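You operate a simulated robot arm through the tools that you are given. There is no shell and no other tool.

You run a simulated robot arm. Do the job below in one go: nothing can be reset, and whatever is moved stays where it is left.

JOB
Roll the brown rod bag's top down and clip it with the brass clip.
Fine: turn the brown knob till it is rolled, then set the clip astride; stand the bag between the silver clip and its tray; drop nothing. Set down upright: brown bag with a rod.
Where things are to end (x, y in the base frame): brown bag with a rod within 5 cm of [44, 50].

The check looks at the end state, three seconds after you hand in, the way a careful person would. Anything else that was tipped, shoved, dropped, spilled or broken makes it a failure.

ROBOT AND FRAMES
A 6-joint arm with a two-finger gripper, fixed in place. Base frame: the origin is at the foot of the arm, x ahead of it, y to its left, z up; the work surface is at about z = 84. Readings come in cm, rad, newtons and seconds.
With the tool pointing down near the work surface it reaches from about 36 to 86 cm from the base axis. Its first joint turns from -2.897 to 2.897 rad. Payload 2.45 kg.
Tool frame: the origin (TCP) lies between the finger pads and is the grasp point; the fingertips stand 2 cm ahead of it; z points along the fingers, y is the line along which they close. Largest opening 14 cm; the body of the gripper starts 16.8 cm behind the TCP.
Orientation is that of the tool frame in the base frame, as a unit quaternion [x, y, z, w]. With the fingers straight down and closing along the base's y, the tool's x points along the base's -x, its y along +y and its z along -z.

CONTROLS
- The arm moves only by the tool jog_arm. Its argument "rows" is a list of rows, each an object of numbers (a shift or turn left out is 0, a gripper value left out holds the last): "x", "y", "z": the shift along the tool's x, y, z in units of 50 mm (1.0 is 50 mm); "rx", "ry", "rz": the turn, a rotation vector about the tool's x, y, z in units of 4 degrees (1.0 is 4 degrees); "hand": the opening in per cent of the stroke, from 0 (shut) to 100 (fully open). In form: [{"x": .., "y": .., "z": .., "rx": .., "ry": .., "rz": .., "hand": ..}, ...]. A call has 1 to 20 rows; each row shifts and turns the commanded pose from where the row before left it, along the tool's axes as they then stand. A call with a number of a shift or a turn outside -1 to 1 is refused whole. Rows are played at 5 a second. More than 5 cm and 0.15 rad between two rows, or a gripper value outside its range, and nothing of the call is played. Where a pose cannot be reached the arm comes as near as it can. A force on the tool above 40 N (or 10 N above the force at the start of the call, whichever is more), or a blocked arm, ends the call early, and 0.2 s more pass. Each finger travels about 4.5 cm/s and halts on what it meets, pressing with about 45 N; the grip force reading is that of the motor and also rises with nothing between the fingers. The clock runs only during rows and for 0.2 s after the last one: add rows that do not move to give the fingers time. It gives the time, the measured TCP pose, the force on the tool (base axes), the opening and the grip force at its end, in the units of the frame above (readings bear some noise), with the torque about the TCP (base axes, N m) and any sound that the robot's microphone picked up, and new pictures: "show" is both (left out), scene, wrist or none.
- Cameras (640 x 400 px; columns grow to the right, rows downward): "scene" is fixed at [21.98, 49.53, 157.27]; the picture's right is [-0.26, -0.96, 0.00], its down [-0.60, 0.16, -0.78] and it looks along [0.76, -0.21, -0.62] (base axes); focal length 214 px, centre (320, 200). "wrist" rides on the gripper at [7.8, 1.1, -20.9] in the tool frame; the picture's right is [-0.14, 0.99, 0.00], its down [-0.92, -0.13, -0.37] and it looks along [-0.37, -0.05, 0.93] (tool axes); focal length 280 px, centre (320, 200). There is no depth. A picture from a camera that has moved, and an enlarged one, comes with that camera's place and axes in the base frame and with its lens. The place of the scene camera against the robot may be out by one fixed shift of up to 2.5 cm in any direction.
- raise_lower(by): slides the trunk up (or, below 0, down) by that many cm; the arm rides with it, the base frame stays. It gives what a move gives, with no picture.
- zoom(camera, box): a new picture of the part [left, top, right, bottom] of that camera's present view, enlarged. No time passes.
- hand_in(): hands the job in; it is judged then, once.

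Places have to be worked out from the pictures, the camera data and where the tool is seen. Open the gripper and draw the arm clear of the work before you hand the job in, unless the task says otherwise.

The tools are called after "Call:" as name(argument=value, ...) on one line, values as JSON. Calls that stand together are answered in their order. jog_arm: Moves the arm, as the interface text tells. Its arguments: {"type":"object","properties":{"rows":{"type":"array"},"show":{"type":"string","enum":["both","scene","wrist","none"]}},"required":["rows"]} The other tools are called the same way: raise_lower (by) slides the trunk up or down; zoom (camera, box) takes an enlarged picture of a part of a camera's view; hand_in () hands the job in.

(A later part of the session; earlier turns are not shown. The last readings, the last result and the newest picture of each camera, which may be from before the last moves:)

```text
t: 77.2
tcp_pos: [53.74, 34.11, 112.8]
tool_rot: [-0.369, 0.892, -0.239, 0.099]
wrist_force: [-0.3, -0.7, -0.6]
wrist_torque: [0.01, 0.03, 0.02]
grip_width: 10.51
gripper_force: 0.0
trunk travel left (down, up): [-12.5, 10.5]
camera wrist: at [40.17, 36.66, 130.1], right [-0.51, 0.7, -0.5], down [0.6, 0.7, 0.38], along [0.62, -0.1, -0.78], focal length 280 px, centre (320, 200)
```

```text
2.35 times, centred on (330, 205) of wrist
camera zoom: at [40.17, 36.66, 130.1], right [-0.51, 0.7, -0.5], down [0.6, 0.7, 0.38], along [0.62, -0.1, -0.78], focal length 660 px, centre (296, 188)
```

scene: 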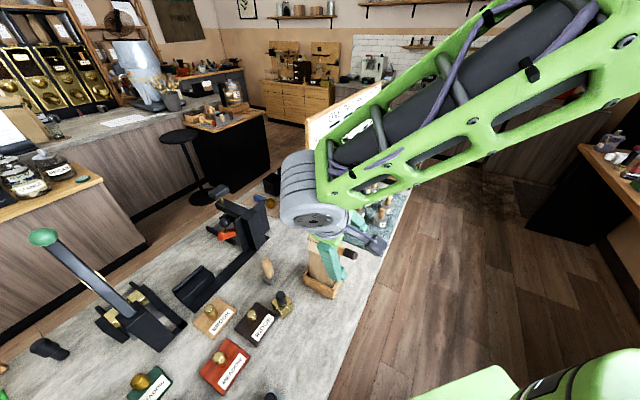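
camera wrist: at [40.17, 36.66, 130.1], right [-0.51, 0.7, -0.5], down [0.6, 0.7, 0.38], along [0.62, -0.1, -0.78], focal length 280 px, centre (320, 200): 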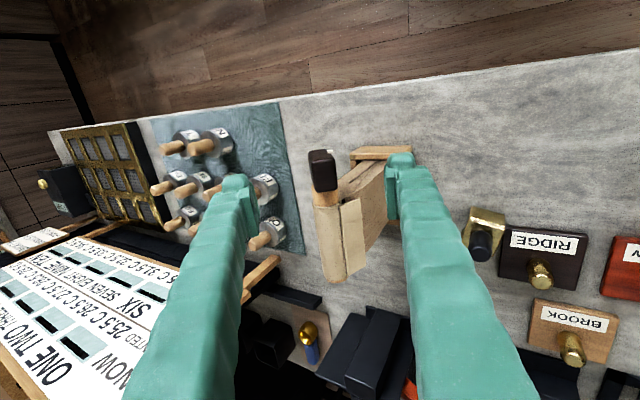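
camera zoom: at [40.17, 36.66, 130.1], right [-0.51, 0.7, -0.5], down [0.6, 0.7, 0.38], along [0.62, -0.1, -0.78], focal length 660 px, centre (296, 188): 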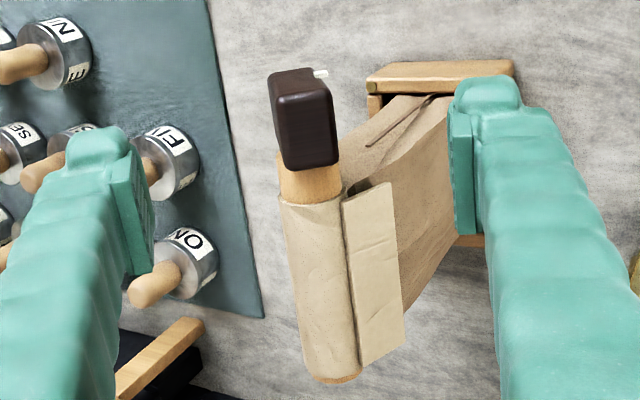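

The knob is centred. I'll move in, grip and turn.

Call:
jog_arm(rows=[{"z": 0.78}, {"z": 0.78}, {}, {"hand": 0}, {}, {}, {}, {}, {}, {"rx": -1}, {"rx": -1}, {"rx": -1}, {"rx": -1}, {"rx": -1}, {"rx": -1}, {"rx": -1}, {"rx": -1}, {}], show="wrist")

Call:
zoom(camera="scene", box=[290, 215, 380, 305])

```text
t: 81.0
tcp_pos: [56.62, 31.44, 106.02]
tool_rot: [-0.383, 0.924, 0.017, -0.006]
wrist_force: [-0.5, -1.3, 8.2]
wrist_torque: [0.0, 0.0, 0.03]
grip_width: 3.6
gripper_force: 45.0
trunk travel left (down, up): [-12.5, 10.5]
camera wrist: at [50.7, 26.17, 126.76], right [-0.6, 0.8, 0.04], down [0.75, 0.55, 0.37], along [0.27, 0.25, -0.93], focal length 280 px, centre (320, 200)
```

wrist: 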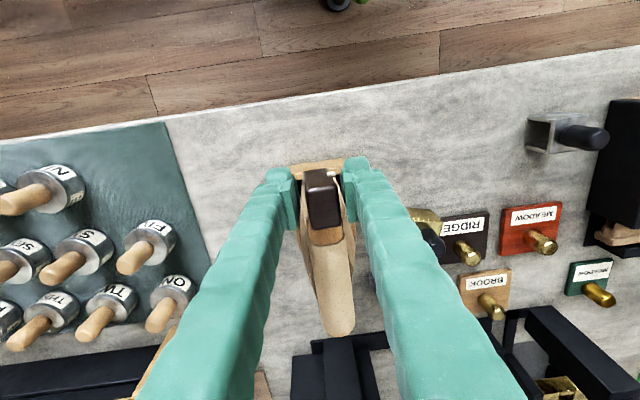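

```text
4.44 times, centred on (335, 260) of scene
camera zoom: at [21.98, 49.53, 157.27], right [-0.26, -0.96, 0.0], down [-0.6, 0.16, -0.78], along [0.76, -0.21, -0.62], focal length 953 px, centre (253, -67)
```

zoom: 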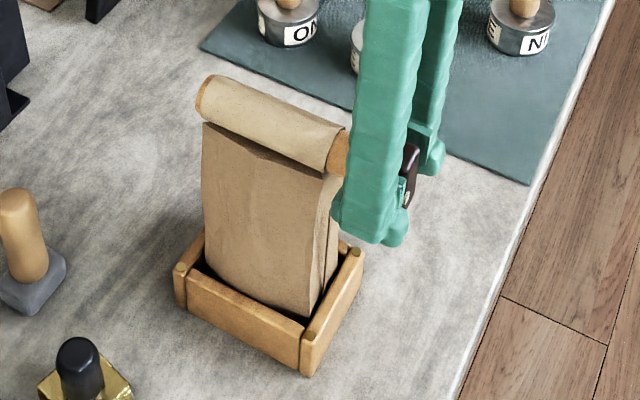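

The flap is gone and the paper is wrapped right around the rod at about 272°. I'll turn a little further to feel for an end stop.

Call:
jog_arm(rows=[{"z": -0.02}, {"rx": -1}, {"rx": -1}, {"rx": -1}, {"rx": -1}, {"rx": -1}, {"rx": -1}, {}], show="wrist")

Call:
zoom(camera="scene", box=[290, 215, 380, 305])

Call:
zoom(camera="wrist", box=[230, 120, 430, 290])

```text
t: 82.8
tcp_pos: [56.59, 31.48, 106.01]
tool_rot: [-0.372, 0.901, 0.208, -0.086]
wrist_force: [5.1, -0.9, -0.7]
wrist_torque: [-0.56, -0.75, -0.06]
grip_width: 3.62
gripper_force: 45.2
trunk travel left (down, up): [-12.5, 10.5]
camera wrist: at [56.85, 20.18, 125.17], right [-0.53, 0.73, 0.43], down [0.85, 0.46, 0.28], along [0.0, 0.51, -0.86], focal length 280 px, centre (320, 200)
```

wrist: 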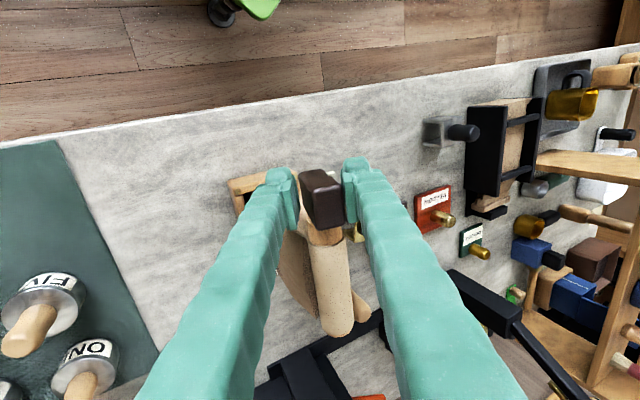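

```text
4.44 times, centred on (335, 260) of scene
camera zoom: at [21.98, 49.53, 157.27], right [-0.26, -0.96, 0.0], down [-0.6, 0.16, -0.78], along [0.76, -0.21, -0.62], focal length 953 px, centre (253, -67)
```

zoom: 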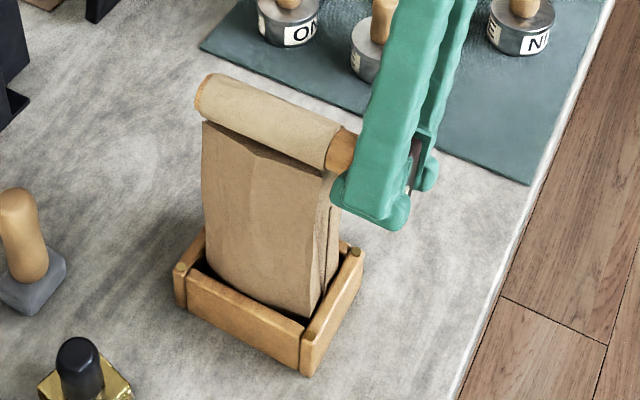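

```text
2.35 times, centred on (330, 205) of wrist
camera zoom: at [56.85, 20.18, 125.17], right [-0.53, 0.73, 0.43], down [0.85, 0.46, 0.28], along [0.0, 0.51, -0.86], focal length 660 px, centre (296, 188)
```

zoom: 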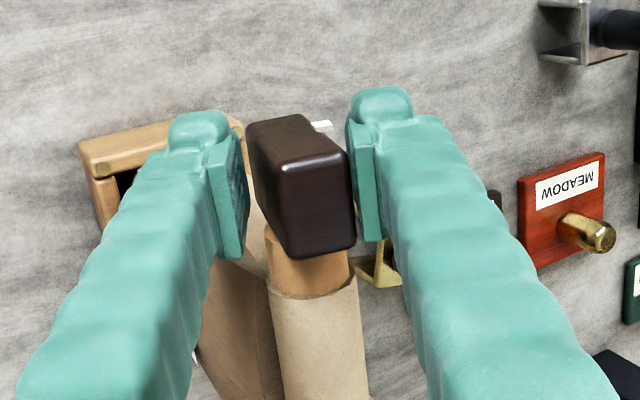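

The torque rose to 0.93 N·m and the knob is slipping against the end stop, so the bag is fully rolled. I'll relax slightly, open and retract upward.

Call:
jog_arm(rows=[{"rx": 0.7}, {}, {"hand": 75}, {}, {}, {}, {}, {"z": -0.75}, {"z": -0.75}, {"rx": 1, "y": 0.105}, {"rx": 1, "y": 0.105}, {"rx": 1, "y": 0.105}, {"rx": 1, "y": 0.105}, {"rx": 1, "y": 0.105}, {"rx": 1, "y": 0.105}, {"z": -1}, {}])

Call:
zoom(camera="scene", box=[290, 215, 380, 305])

Call:
zoom(camera="wrist", box=[230, 120, 430, 290])

```text
t: 86.4
tcp_pos: [56.52, 31.47, 118.43]
tool_rot: [-0.382, 0.924, -0.006, 0.003]
wrist_force: [1.4, -0.1, -0.1]
wrist_torque: [0.0, -0.02, -0.03]
grip_width: 10.51
gripper_force: 0.1
trunk travel left (down, up): [-12.5, 10.5]
camera wrist: at [50.02, 27.05, 139.2], right [-0.6, 0.8, -0.01], down [0.74, 0.56, 0.37], along [0.3, 0.21, -0.93], focal length 280 px, centre (320, 200)
```

scene: 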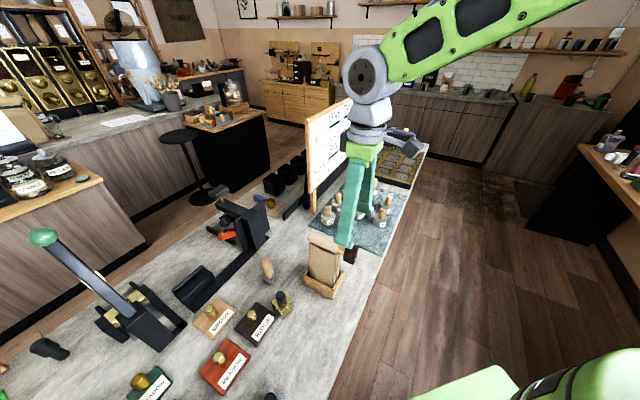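
wrist: 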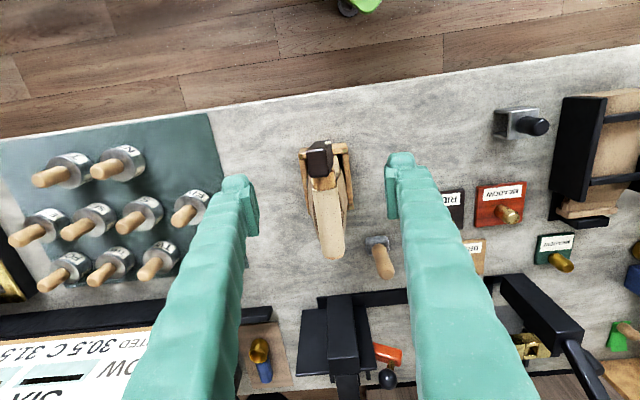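

```text
4.44 times, centred on (335, 260) of scene
camera zoom: at [21.98, 49.53, 157.27], right [-0.26, -0.96, 0.0], down [-0.6, 0.16, -0.78], along [0.76, -0.21, -0.62], focal length 953 px, centre (253, -67)
```

zoom: 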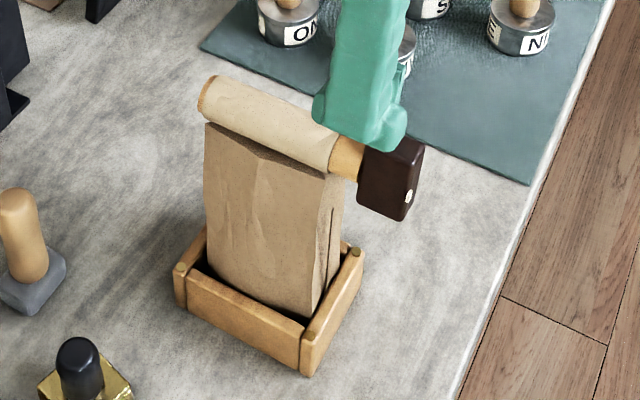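

```text
2.35 times, centred on (330, 205) of wrist
camera zoom: at [50.02, 27.05, 139.2], right [-0.6, 0.8, -0.01], down [0.74, 0.56, 0.37], along [0.3, 0.21, -0.93], focal length 660 px, centre (296, 188)
```

zoom: 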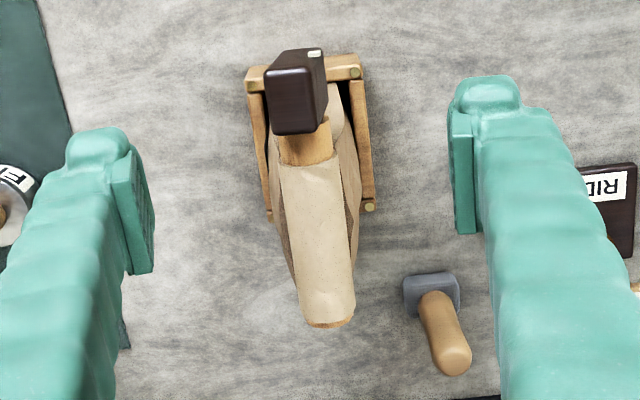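

The bag is rolled and stands in its tray. Next is the brass clip near (55.3, 52.8). I'll move along +n to look at it from above with the fingers clear.

Call:
jog_arm(rows=[{"y": 0.8, "hand": 100}, {"y": 0.8, "x": -0.2}, {"y": 0.8, "x": -0.2}, {"y": 0.78}, {}, {}])

Call:
zoom(camera="wrist", box=[240, 120, 440, 260])

Call:
zoom(camera="scene", box=[250, 275, 320, 330])

```text
t: 87.8
tcp_pos: [46.61, 44.16, 118.29]
tool_rot: [-0.383, 0.924, -0.005, 0.002]
wrist_force: [1.8, -0.6, -0.5]
wrist_torque: [0.0, -0.01, 0.02]
grip_width: 14.0
gripper_force: 0.1
trunk travel left (down, up): [-12.5, 10.5]
camera wrist: at [40.07, 39.63, 139.01], right [-0.6, 0.8, -0.01], down [0.74, 0.56, 0.37], along [0.3, 0.21, -0.93], focal length 280 px, centre (320, 200)
```

scene: 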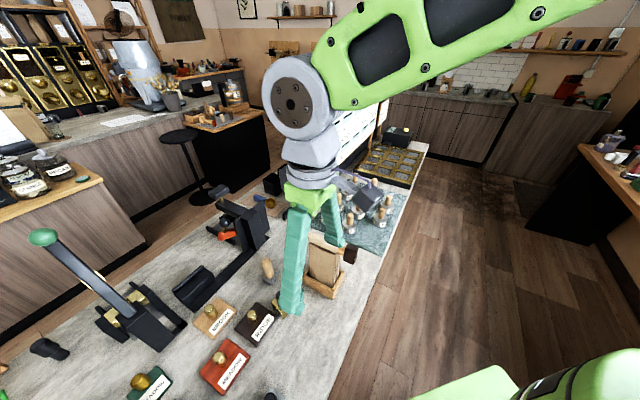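
wrist: 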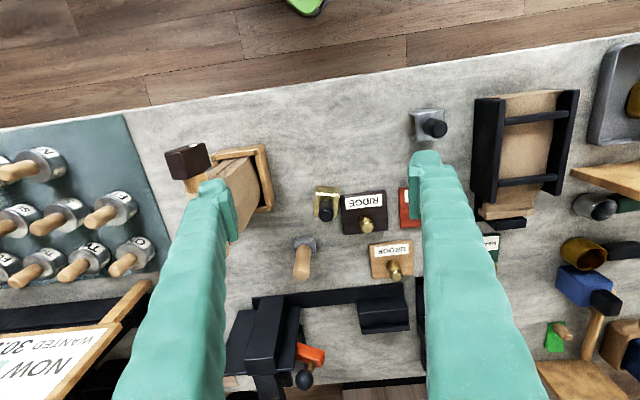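

```text
2.86 times, centred on (340, 190) of wrist
camera zoom: at [40.07, 39.63, 139.01], right [-0.6, 0.8, -0.01], down [0.74, 0.56, 0.37], along [0.3, 0.21, -0.93], focal length 801 px, centre (263, 229)
```

zoom: 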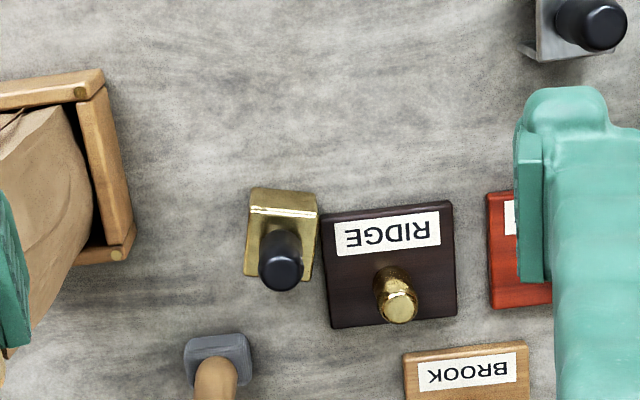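

```text
7.27 times, centred on (285, 302) of scene
camera zoom: at [21.98, 49.53, 157.27], right [-0.26, -0.96, 0.0], down [-0.6, 0.16, -0.78], along [0.76, -0.21, -0.62], focal length 1560 px, centre (574, -546)
```

zoom: 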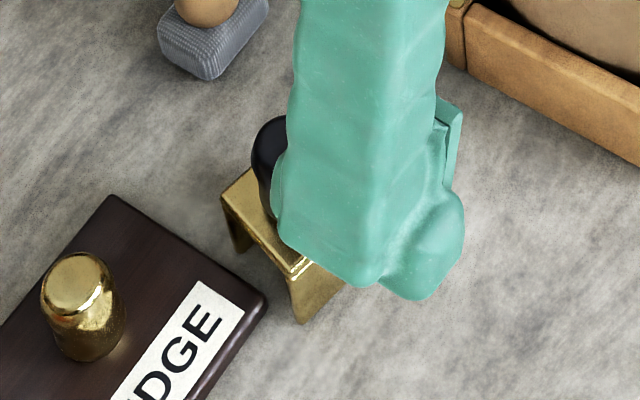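

The clip's flaps face ±d, so it must turn 90° to straddle the roll. It sits at about (56.4, 52.6) with its handle top at about z = 92.5. I'll pick it with the tool at yaw −45° (fingers closing along d, clear of the RIDGE block), so I rotate the tool now.

Call:
jog_arm(rows=[{"rz": 1}, {"rz": 1}, {"rz": 1}, {"rz": 1}, {"rz": 1}, {"rz": 1}, {"rz": 1}, {"rz": 1}, {"rz": 1}, {"rz": 1}, {"rz": 1}, {"rz": 1}, {"rz": 1}, {"rz": 1}, {"rz": 1}, {"rz": 1}, {"rz": 1}, {"rz": 1}, {"rz": 1}, {"rz": 1}], show="none")

Call:
jog_arm(rows=[{"rz": 1}, {"rz": 1}, {"rz": 0.5}, {"x": 1}, {"x": 1}, {"y": 0.5}, {}, {}])

```text
t: 92.0
tcp_pos: [46.65, 44.26, 118.41]
tool_rot: [0.301, 0.954, -0.004, 0.005]
wrist_force: [-0.3, -0.7, 0.5]
wrist_torque: [0.01, -0.01, 0.0]
grip_width: 14.0
gripper_force: 0.0
trunk travel left (down, up): [-12.5, 10.5]
```

```text
t: 93.8
tcp_pos: [41.36, 52.98, 118.16]
tool_rot: [0.383, 0.924, -0.003, 0.007]
wrist_force: [-0.3, -0.8, -0.7]
wrist_torque: [-0.01, -0.01, -0.03]
grip_width: 14.01
gripper_force: 0.1
trunk travel left (down, up): [-12.5, 10.5]
camera wrist: at [36.36, 59.46, 138.85], right [0.8, 0.6, 0.0], down [0.56, -0.74, 0.38], along [0.23, -0.3, -0.92], focal length 280 px, centre (320, 200)
```

scene: 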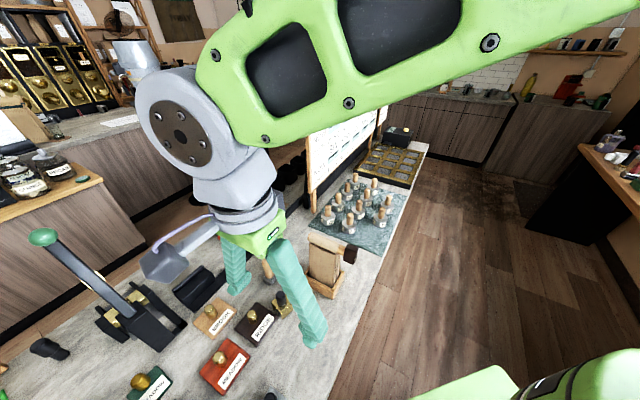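
wrist: 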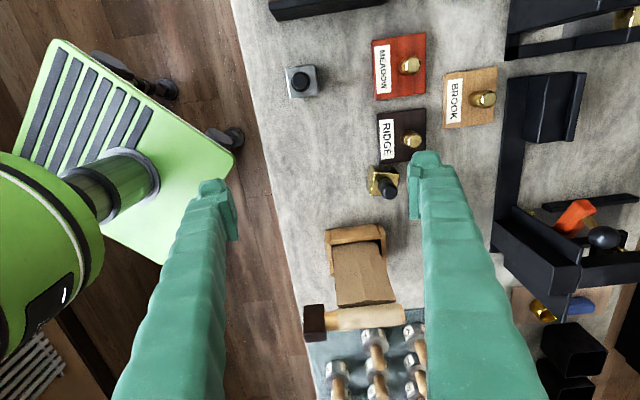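

At yaw −45° the clip shows at the right of the image. I'll move 10.4 cm along d to centre it between the fingers.

Call:
jog_arm(rows=[{"y": 0.7}, {"y": 0.7}, {"y": 0.68}, {}, {}])

Call:
zoom(camera="wrist", box=[240, 120, 400, 250])

```text
t: 95.0
tcp_pos: [48.66, 60.55, 118.38]
tool_rot: [0.383, 0.924, -0.002, 0.007]
wrist_force: [-0.7, 1.1, 0.6]
wrist_torque: [0.04, 0.02, -0.01]
grip_width: 13.99
gripper_force: 0.0
trunk travel left (down, up): [-12.5, 10.5]
camera wrist: at [43.57, 66.97, 138.97], right [0.8, 0.6, 0.0], down [0.56, -0.74, 0.38], along [0.23, -0.3, -0.92], focal length 280 px, centre (320, 200)
```

scene: 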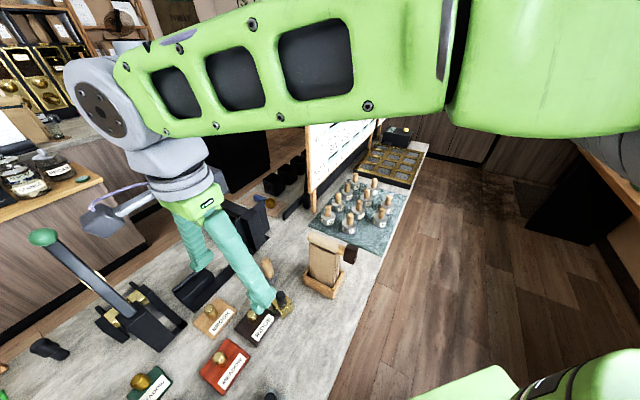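
wrist: 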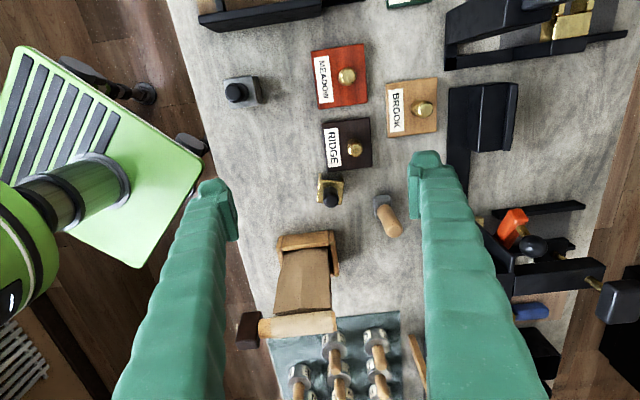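

```text
3.08 times, centred on (320, 185) of wrist
camera zoom: at [43.57, 66.97, 138.97], right [0.8, 0.6, 0.0], down [0.56, -0.74, 0.38], along [0.23, -0.3, -0.92], focal length 863 px, centre (320, 246)
```

zoom: 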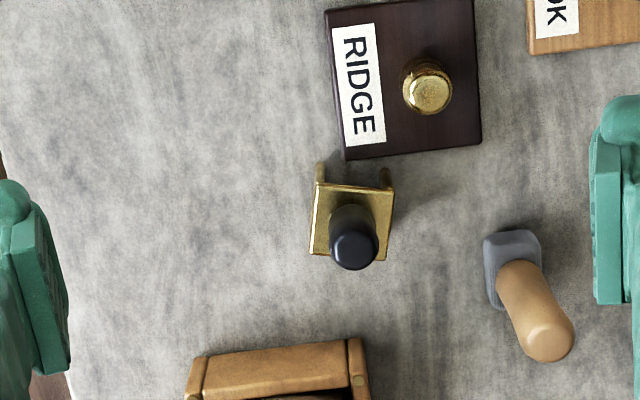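

I've triangulated the clip handle's top at about (56.7, 53.0, 92). I'll level the small tilt, move over it with the fingers partly closed, and descend to z ≈ 100 for a check.

Call:
jog_arm(rows=[{"ry": 0.21, "hand": 55}, {"x": -0.74, "y": 0.04}, {"x": -0.74}, {"x": -0.73}, {"z": 0.9}, {"z": 0.9}, {"z": 0.9}, {"z": 0.9}, {}, {}])

Call:
zoom(camera="wrist", box=[240, 120, 400, 250])

Call:
zoom(camera="scene", box=[240, 260, 330, 330])

```text
t: 97.2
tcp_pos: [56.28, 52.89, 100.69]
tool_rot: [0.382, 0.924, 0.0, 0.0]
wrist_force: [-0.3, 0.0, -0.4]
wrist_torque: [-0.02, -0.03, -0.02]
grip_width: 7.7
gripper_force: 0.1
trunk travel left (down, up): [-12.5, 10.5]
camera wrist: at [51.55, 59.12, 121.39], right [0.8, 0.6, 0.0], down [0.56, -0.74, 0.37], along [0.22, -0.29, -0.93], focal length 280 px, centre (320, 200)
```

scene: 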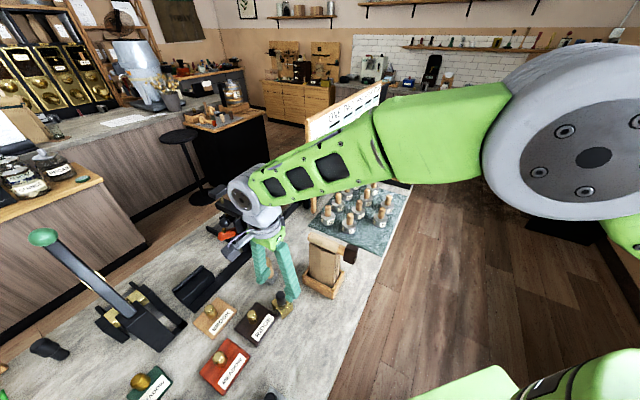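
wrist: 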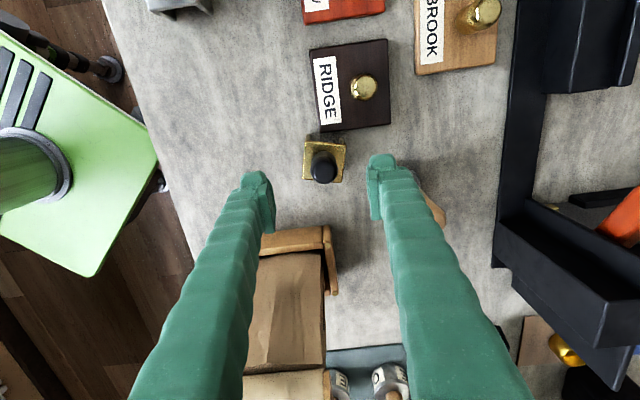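

```text
3.08 times, centred on (320, 185) of wrist
camera zoom: at [51.55, 59.12, 121.39], right [0.8, 0.6, 0.0], down [0.56, -0.74, 0.37], along [0.22, -0.29, -0.93], focal length 863 px, centre (320, 246)
```

zoom: 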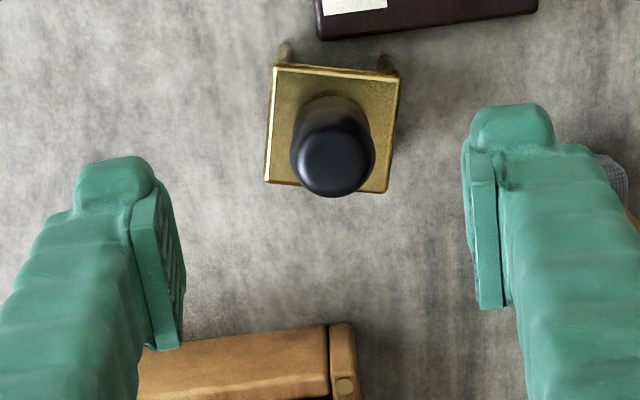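

```text
5.71 times, centred on (285, 295) of scene
camera zoom: at [21.98, 49.53, 157.27], right [-0.26, -0.96, 0.0], down [-0.6, 0.16, -0.78], along [0.76, -0.21, -0.62], focal length 1226 px, centre (520, -343)
```

zoom: 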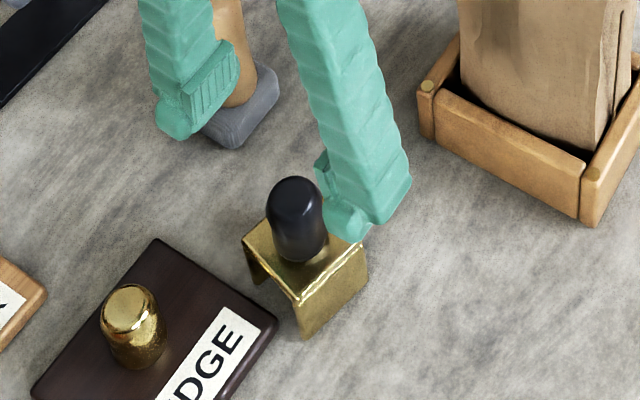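

The handle is 4–5 mm off centre. I'll correct that, descend until the fingertips are just above the plate, and close on the handle.

Call:
jog_arm(rows=[{"y": 0.09, "x": -0.1}, {"z": 0.7}, {"z": 0.7}, {"z": 0.66}, {}, {}])

Call:
zoom(camera="scene", box=[240, 260, 330, 330])

Call:
zoom(camera="wrist", box=[240, 120, 400, 250])

```text
t: 98.6
tcp_pos: [57.13, 52.38, 89.98]
tool_rot: [0.383, 0.924, -0.001, 0.0]
wrist_force: [0.1, 0.5, -0.1]
wrist_torque: [0.06, 0.01, 0.03]
grip_width: 7.7
gripper_force: 0.1
trunk travel left (down, up): [-12.5, 10.5]
camera wrist: at [52.37, 58.79, 110.78], right [0.8, 0.6, 0.0], down [0.56, -0.74, 0.37], along [0.22, -0.29, -0.93], focal length 280 px, centre (320, 200)
```

scene: 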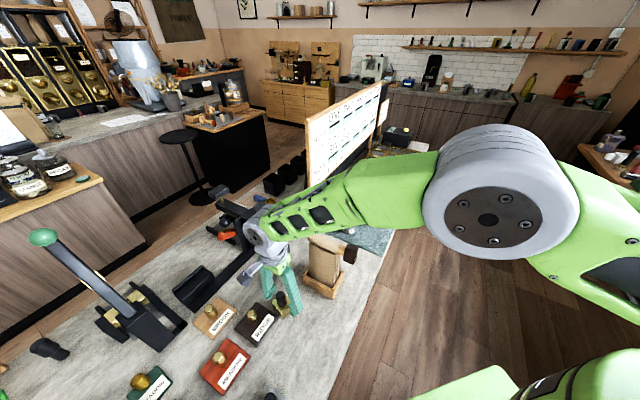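
wrist: 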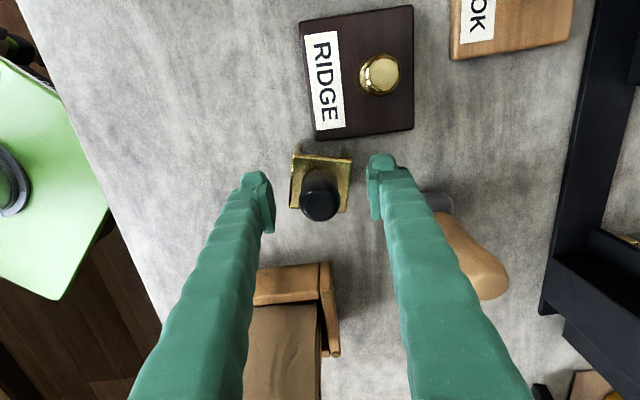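

```text
5.71 times, centred on (285, 295) of scene
camera zoom: at [21.98, 49.53, 157.27], right [-0.26, -0.96, 0.0], down [-0.6, 0.16, -0.78], along [0.76, -0.21, -0.62], focal length 1226 px, centre (520, -343)
```

zoom: 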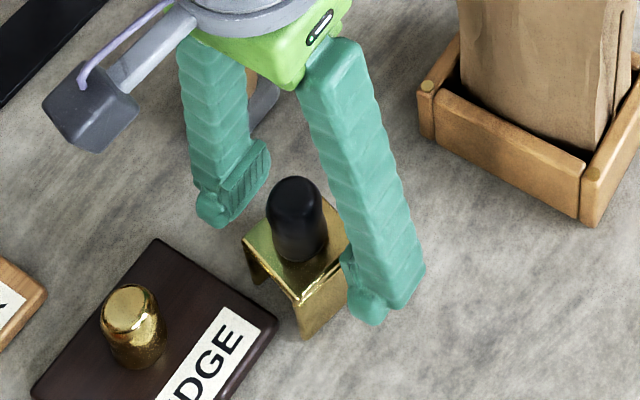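

```text
3.08 times, centred on (320, 185) of wrist
camera zoom: at [52.37, 58.79, 110.78], right [0.8, 0.6, 0.0], down [0.56, -0.74, 0.37], along [0.22, -0.29, -0.93], focal length 863 px, centre (320, 246)
```

zoom: 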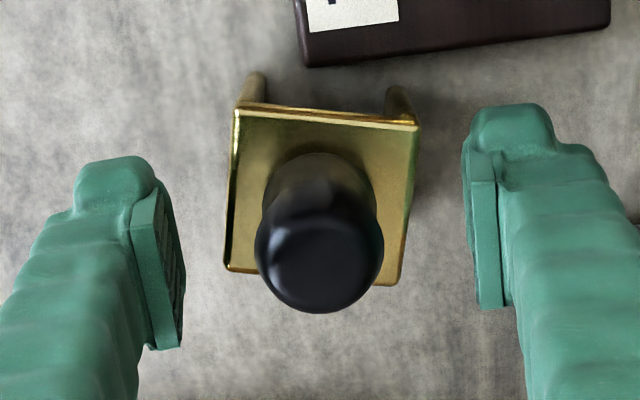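

Plate height comes out at about 87.6, so I'll raise the hand 1 cm to keep the tips clear of the plate, centre on the handle and close.

Call:
jog_arm(rows=[{"z": -0.2}, {"x": 0.07, "y": 0.03}, {}, {"hand": 0}, {}, {}, {}, {}, {}, {}])

Call:
zoom(camera="scene", box=[240, 260, 330, 330])

Call:
zoom(camera="wrist", box=[240, 120, 400, 250])

```text
t: 100.8
tcp_pos: [57.22, 52.99, 91.05]
tool_rot: [0.382, 0.924, 0.0, 0.0]
wrist_force: [-0.6, -0.3, -0.4]
wrist_torque: [0.06, 0.03, 0.01]
grip_width: 2.7
gripper_force: 45.1
trunk travel left (down, up): [-12.5, 10.5]
camera wrist: at [52.4, 59.22, 111.86], right [0.8, 0.6, 0.0], down [0.56, -0.74, 0.37], along [0.22, -0.29, -0.93], focal length 280 px, centre (320, 200)
```

scene: 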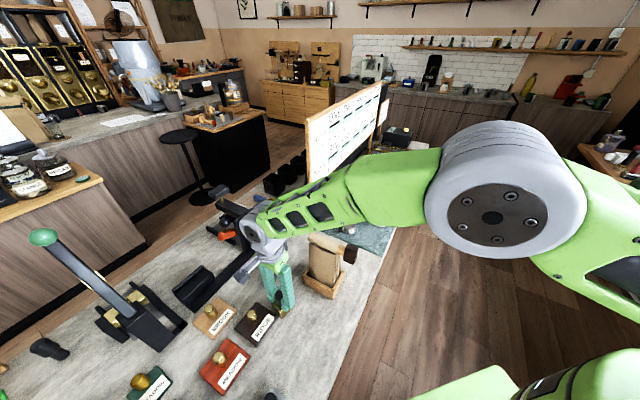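
wrist: 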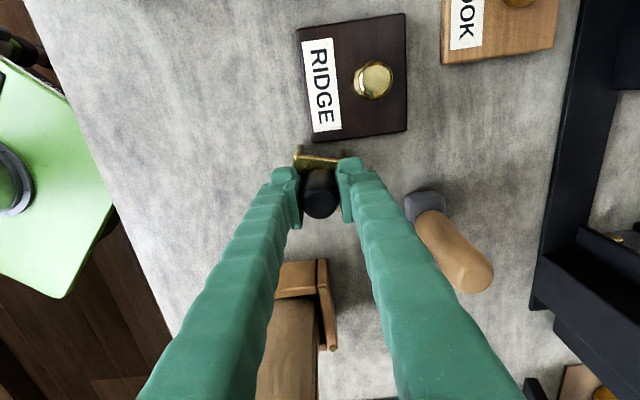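

```text
5.71 times, centred on (285, 295) of scene
camera zoom: at [21.98, 49.53, 157.27], right [-0.26, -0.96, 0.0], down [-0.6, 0.16, -0.78], along [0.76, -0.21, -0.62], focal length 1226 px, centre (520, -343)
```

zoom: 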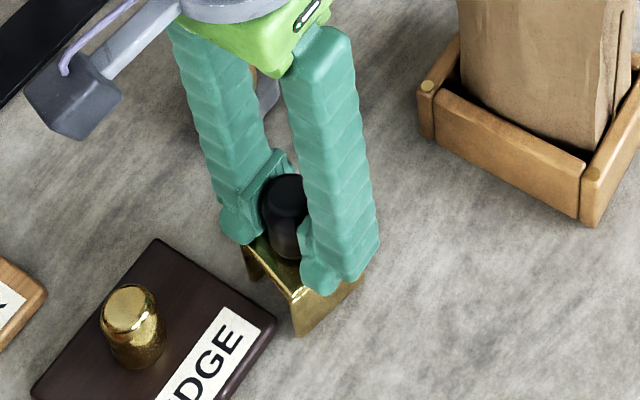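

```text
3.08 times, centred on (320, 185) of wrist
camera zoom: at [52.4, 59.22, 111.86], right [0.8, 0.6, 0.0], down [0.56, -0.74, 0.37], along [0.22, -0.29, -0.93], focal length 863 px, centre (320, 246)
```

zoom: 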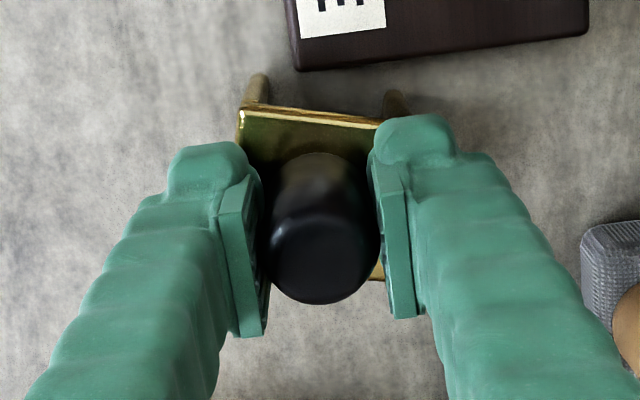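

The handle is held at 2.7 cm. I'll lift the clip straight up to z ≈ 121.

Call:
jog_arm(rows=[{"z": -0.3}, {"z": -0.7}, {"z": -1}, {"z": -1}, {"z": -1}, {"z": -1}, {"z": -1}, {}, {}])

Call:
zoom(camera="wrist", box=[240, 120, 400, 250])

```text
t: 102.8
tcp_pos: [57.23, 52.88, 121.29]
tool_rot: [0.382, 0.924, 0.0, 0.0]
wrist_force: [0.1, -0.6, -1.1]
wrist_torque: [-0.02, -0.01, 0.0]
grip_width: 2.74
gripper_force: 44.5
trunk travel left (down, up): [-12.5, 10.5]
camera wrist: at [52.46, 59.17, 142.03], right [0.8, 0.6, 0.0], down [0.56, -0.74, 0.37], along [0.22, -0.29, -0.93], focal length 280 px, centre (320, 200)
```

scene: 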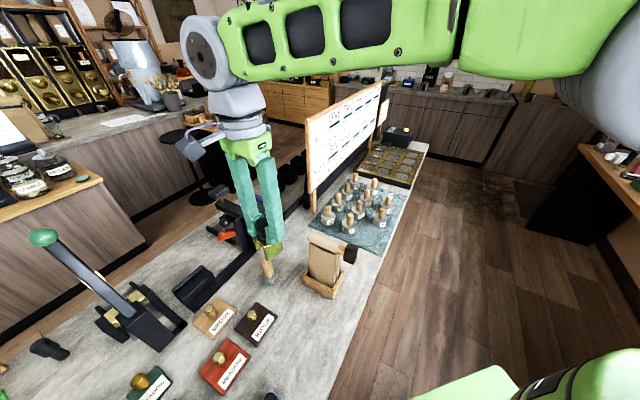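
wrist: 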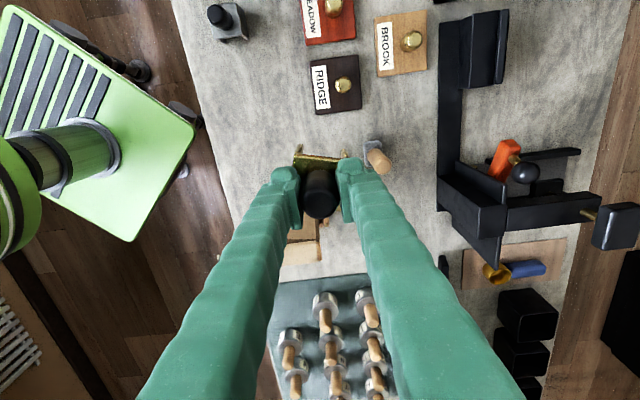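

```text
3.08 times, centred on (320, 185) of wrist
camera zoom: at [52.46, 59.17, 142.03], right [0.8, 0.6, 0.0], down [0.56, -0.74, 0.37], along [0.22, -0.29, -0.93], focal length 863 px, centre (320, 246)
```

zoom: 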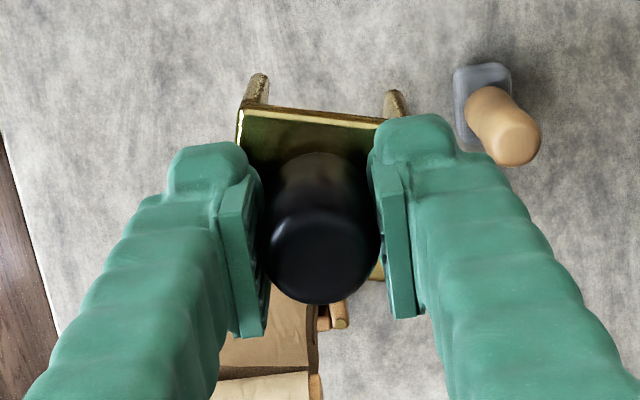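

The clip is securely held, but its flaps are rotated about 13.5° relative to the fingers. To get the flaps parallel to the rod I need about +103° of yaw, so I rotate by that now.

Call:
jog_arm(rows=[{"rz": -1}, {"rz": -1}, {"rz": -1}, {"rz": -1}, {"rz": -1}, {"rz": -1}, {"rz": -1}, {"rz": -1}, {"rz": -1}, {"rz": -1}, {"rz": -1}, {"rz": -1}, {"rz": -1}, {"rz": -1}, {"rz": -1}, {"rz": -1}, {"rz": -1}, {"rz": -1}, {"rz": -1}, {"rz": -1}], show="none")

Call:
jog_arm(rows=[{"rz": -1}, {"rz": -1}, {"rz": -1}, {"rz": -1}, {"rz": -1}, {"rz": -0.9}, {}, {}])

Call:
zoom(camera="wrist", box=[200, 100, 440, 300])

```text
t: 107.0
tcp_pos: [57.13, 53.1, 120.89]
tool_rot: [-0.302, 0.953, 0.0, -0.001]
wrist_force: [0.5, -0.3, -0.4]
wrist_torque: [0.03, -0.02, 0.0]
grip_width: 2.76
gripper_force: 45.5
trunk travel left (down, up): [-12.5, 10.5]
```

```text
t: 108.8
tcp_pos: [57.13, 53.03, 120.95]
tool_rot: [-0.49, 0.872, 0.0, 0.001]
wrist_force: [-0.8, 0.1, -2.2]
wrist_torque: [-0.03, 0.03, -0.01]
grip_width: 2.76
gripper_force: 44.8
trunk travel left (down, up): [-12.5, 10.5]
camera wrist: at [52.16, 46.94, 141.67], right [-0.77, 0.63, 0.0], down [0.59, 0.72, 0.37], along [0.23, 0.29, -0.93], focal length 280 px, centre (320, 200)
```

scene: 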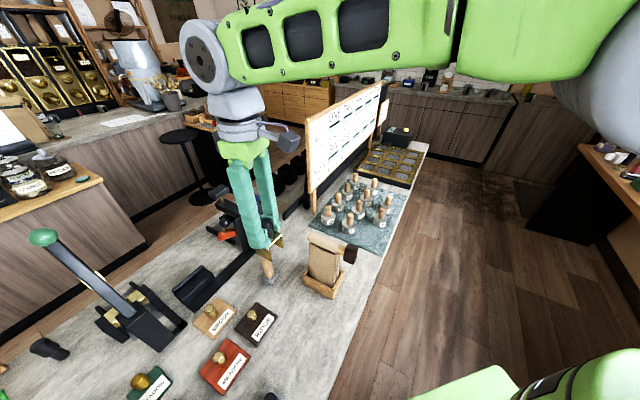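
wrist: 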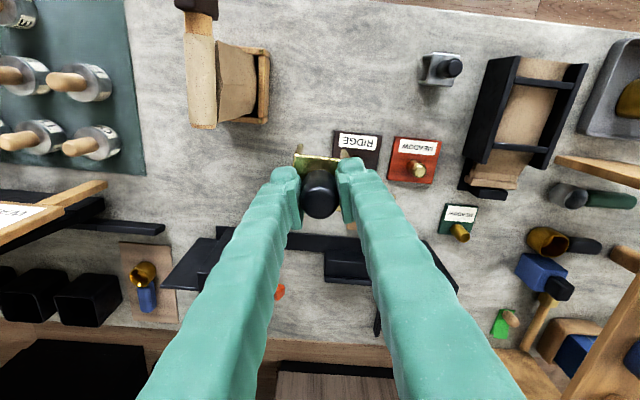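

```text
2.00 times, centred on (320, 200) of wrist
camera zoom: at [52.16, 46.94, 141.67], right [-0.77, 0.63, 0.0], down [0.59, 0.72, 0.37], along [0.23, 0.29, -0.93], focal length 561 px, centre (320, 200)
```

zoom: 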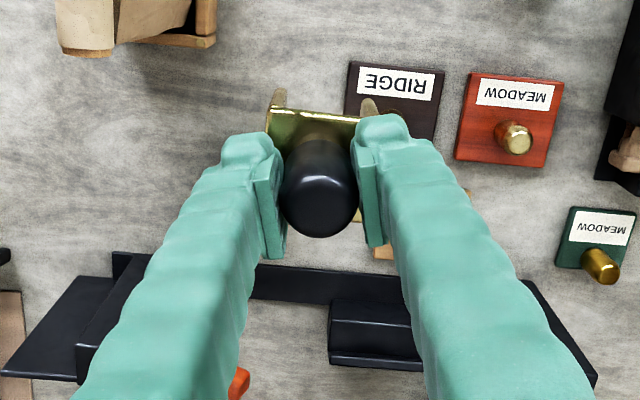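

The flaps now align with the rod (about 136°). I'll carry the clip over the roll centre at about (62.8, 37.6) and come down to z = 116 for an alignment check.

Call:
jog_arm(rows=[{"x": 0.52, "y": -0.645}, {"x": 0.52, "y": -0.645}, {"x": 0.51, "y": -0.645}, {"x": 0.5, "y": -0.64}, {}, {"z": 0.5}, {"z": 0.5}, {}, {}])

Call:
zoom(camera="wrist", box=[200, 80, 440, 280])

Call:
zoom(camera="scene", box=[280, 210, 380, 305])

```text
t: 110.8
tcp_pos: [62.88, 37.63, 116.09]
tool_rot: [-0.49, 0.872, 0.001, -0.001]
wrist_force: [0.1, 0.2, 0.1]
wrist_torque: [0.03, 0.0, 0.0]
grip_width: 2.75
gripper_force: 44.7
trunk travel left (down, up): [-12.5, 10.5]
camera wrist: at [57.8, 31.61, 136.84], right [-0.77, 0.63, 0.0], down [0.59, 0.72, 0.37], along [0.23, 0.29, -0.93], focal length 280 px, centre (320, 200)
```

scene: 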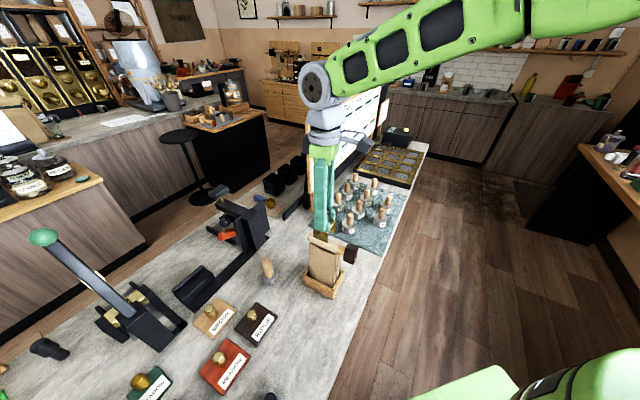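
wrist: 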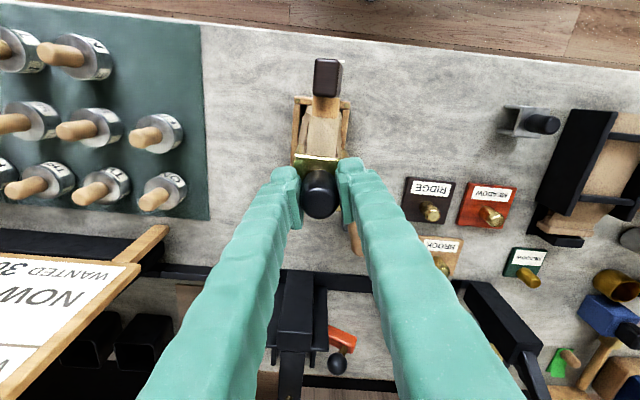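

```text
2.00 times, centred on (320, 180) of wrist
camera zoom: at [57.8, 31.61, 136.84], right [-0.77, 0.63, 0.0], down [0.59, 0.72, 0.37], along [0.23, 0.29, -0.93], focal length 561 px, centre (320, 240)
```

zoom: 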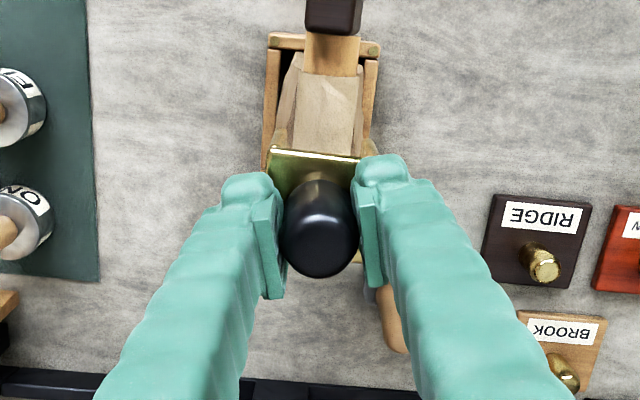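

```text
4.21 times, centred on (330, 258) of scene
camera zoom: at [21.98, 49.53, 157.27], right [-0.26, -0.96, 0.0], down [-0.6, 0.16, -0.78], along [0.76, -0.21, -0.62], focal length 903 px, centre (278, -42)
```

zoom: 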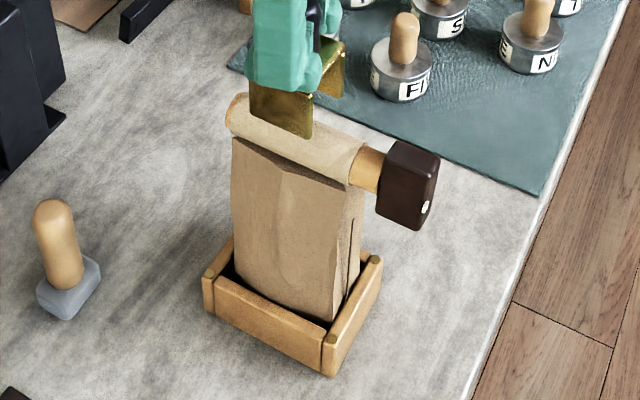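

The alignment looks close. I'll zoom in on the clip and roll to check lateral offset and yaw before lowering.

Call:
zoom(camera="scene", box=[325, 215, 375, 260])

Call:
zoom(camera="wrist", box=[270, 50, 380, 200])

```text
8.89 times, centred on (350, 238) of scene
camera zoom: at [21.98, 49.53, 157.27], right [-0.26, -0.96, 0.0], down [-0.6, 0.16, -0.78], along [0.76, -0.21, -0.62], focal length 1906 px, centre (53, -133)
```

zoom: 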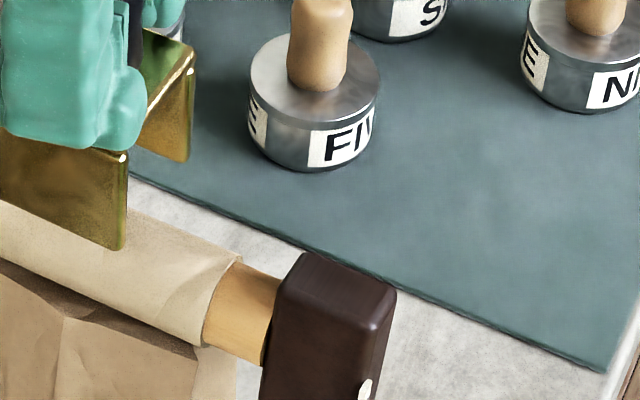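

```text
2.67 times, centred on (325, 125) of wrist
camera zoom: at [57.8, 31.61, 136.84], right [-0.77, 0.63, 0.0], down [0.59, 0.72, 0.37], along [0.23, 0.29, -0.93], focal length 748 px, centre (307, 400)
```

zoom: 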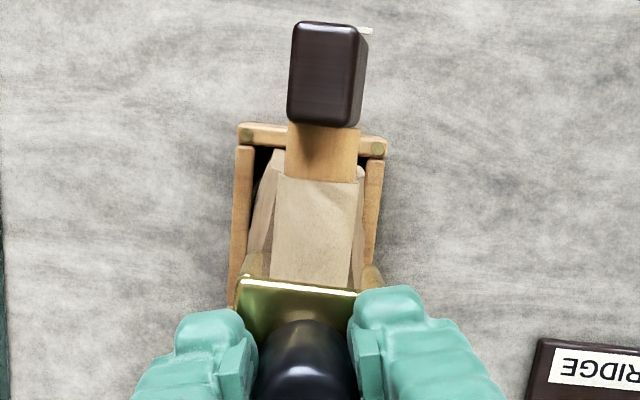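

Both views show the flaps straddling the roll within about 2 mm and 1–2°. I'll nudge 1.5 mm and lower 3 cm so the flaps start to pass around the roll, watching the force.

Call:
jog_arm(rows=[{"y": -0.03}, {"z": 0.2}, {"z": 0.2}, {"z": 0.2}, {}, {}])

Call:
zoom(camera="scene", box=[310, 215, 370, 270])

Call:
zoom(camera="wrist", box=[270, 50, 380, 200])

```text
t: 112.2
tcp_pos: [62.91, 37.52, 112.99]
tool_rot: [-0.489, 0.872, -0.001, 0.0]
wrist_force: [-0.1, 0.4, -1.1]
wrist_torque: [-0.03, -0.02, -0.02]
grip_width: 2.78
gripper_force: 44.6
trunk travel left (down, up): [-12.5, 10.5]
camera wrist: at [57.82, 31.39, 133.69], right [-0.77, 0.63, 0.0], down [0.59, 0.72, 0.37], along [0.23, 0.29, -0.93], focal length 280 px, centre (320, 200)
```

scene: 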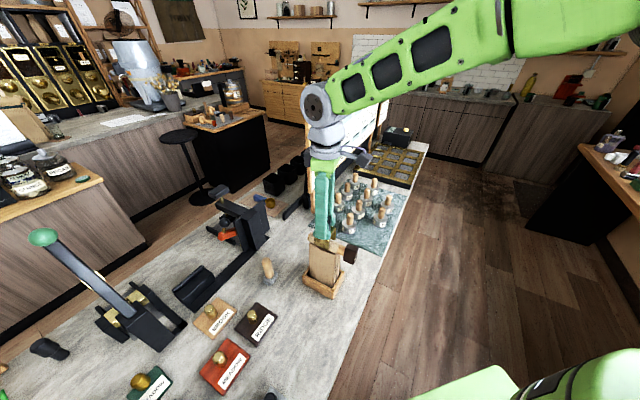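
wrist: 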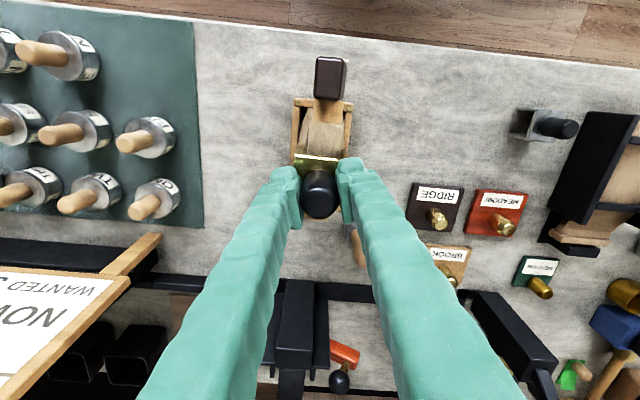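

```text
7.27 times, centred on (340, 242) of scene
camera zoom: at [21.98, 49.53, 157.27], right [-0.26, -0.96, 0.0], down [-0.6, 0.16, -0.78], along [0.76, -0.21, -0.62], focal length 1560 px, centre (174, -109)
```

zoom: 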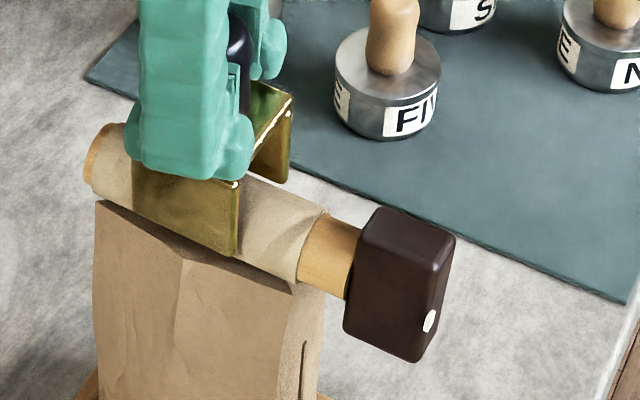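

```text
2.67 times, centred on (325, 125) of wrist
camera zoom: at [57.82, 31.39, 133.69], right [-0.77, 0.63, 0.0], down [0.59, 0.72, 0.37], along [0.23, 0.29, -0.93], focal length 748 px, centre (307, 400)
```

zoom: 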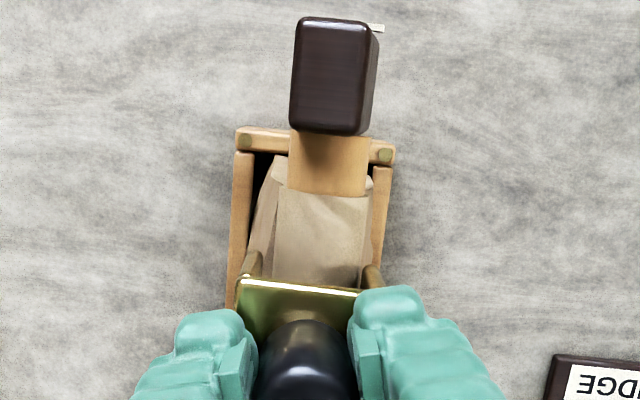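

The flaps straddle the roll with no contact force. I'll lower in small steps until the plate meets the roll.

Call:
jog_arm(rows=[{"z": 0.07}, {"z": 0.07}, {"z": 0.07}, {"z": 0.07}, {}], show="none")

Call:
zoom(camera="scene", box=[310, 215, 370, 270])

```text
t: 113.4
tcp_pos: [62.88, 37.46, 111.64]
tool_rot: [-0.489, 0.872, 0.0, 0.0]
wrist_force: [-0.9, 0.8, -0.6]
wrist_torque: [0.04, 0.04, 0.02]
grip_width: 2.72
gripper_force: 45.3
trunk travel left (down, up): [-12.5, 10.5]
```

```text
7.27 times, centred on (340, 242) of scene
camera zoom: at [21.98, 49.53, 157.27], right [-0.26, -0.96, 0.0], down [-0.6, 0.16, -0.78], along [0.76, -0.21, -0.62], focal length 1560 px, centre (174, -109)
```

zoom: 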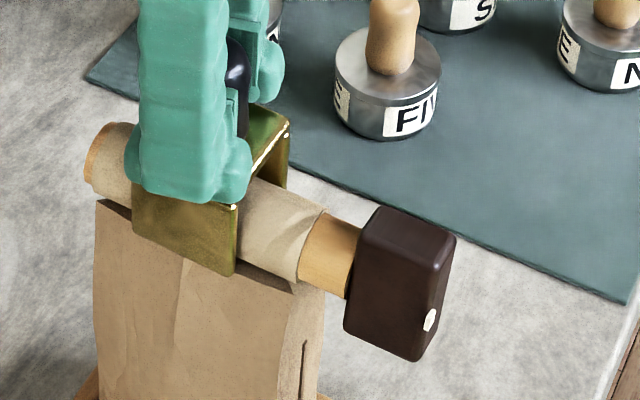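

Still no contact. I continue in 2 mm steps.

Call:
jog_arm(rows=[{"z": 0.04}, {"z": 0.04}, {"z": 0.04}, {}], show="none")

```text
t: 114.4
tcp_pos: [62.95, 37.46, 110.84]
tool_rot: [-0.489, 0.872, 0.0, 0.0]
wrist_force: [-0.1, 0.3, -0.5]
wrist_torque: [0.0, -0.01, 0.04]
grip_width: 2.75
gripper_force: 45.0
trunk travel left (down, up): [-12.5, 10.5]
```

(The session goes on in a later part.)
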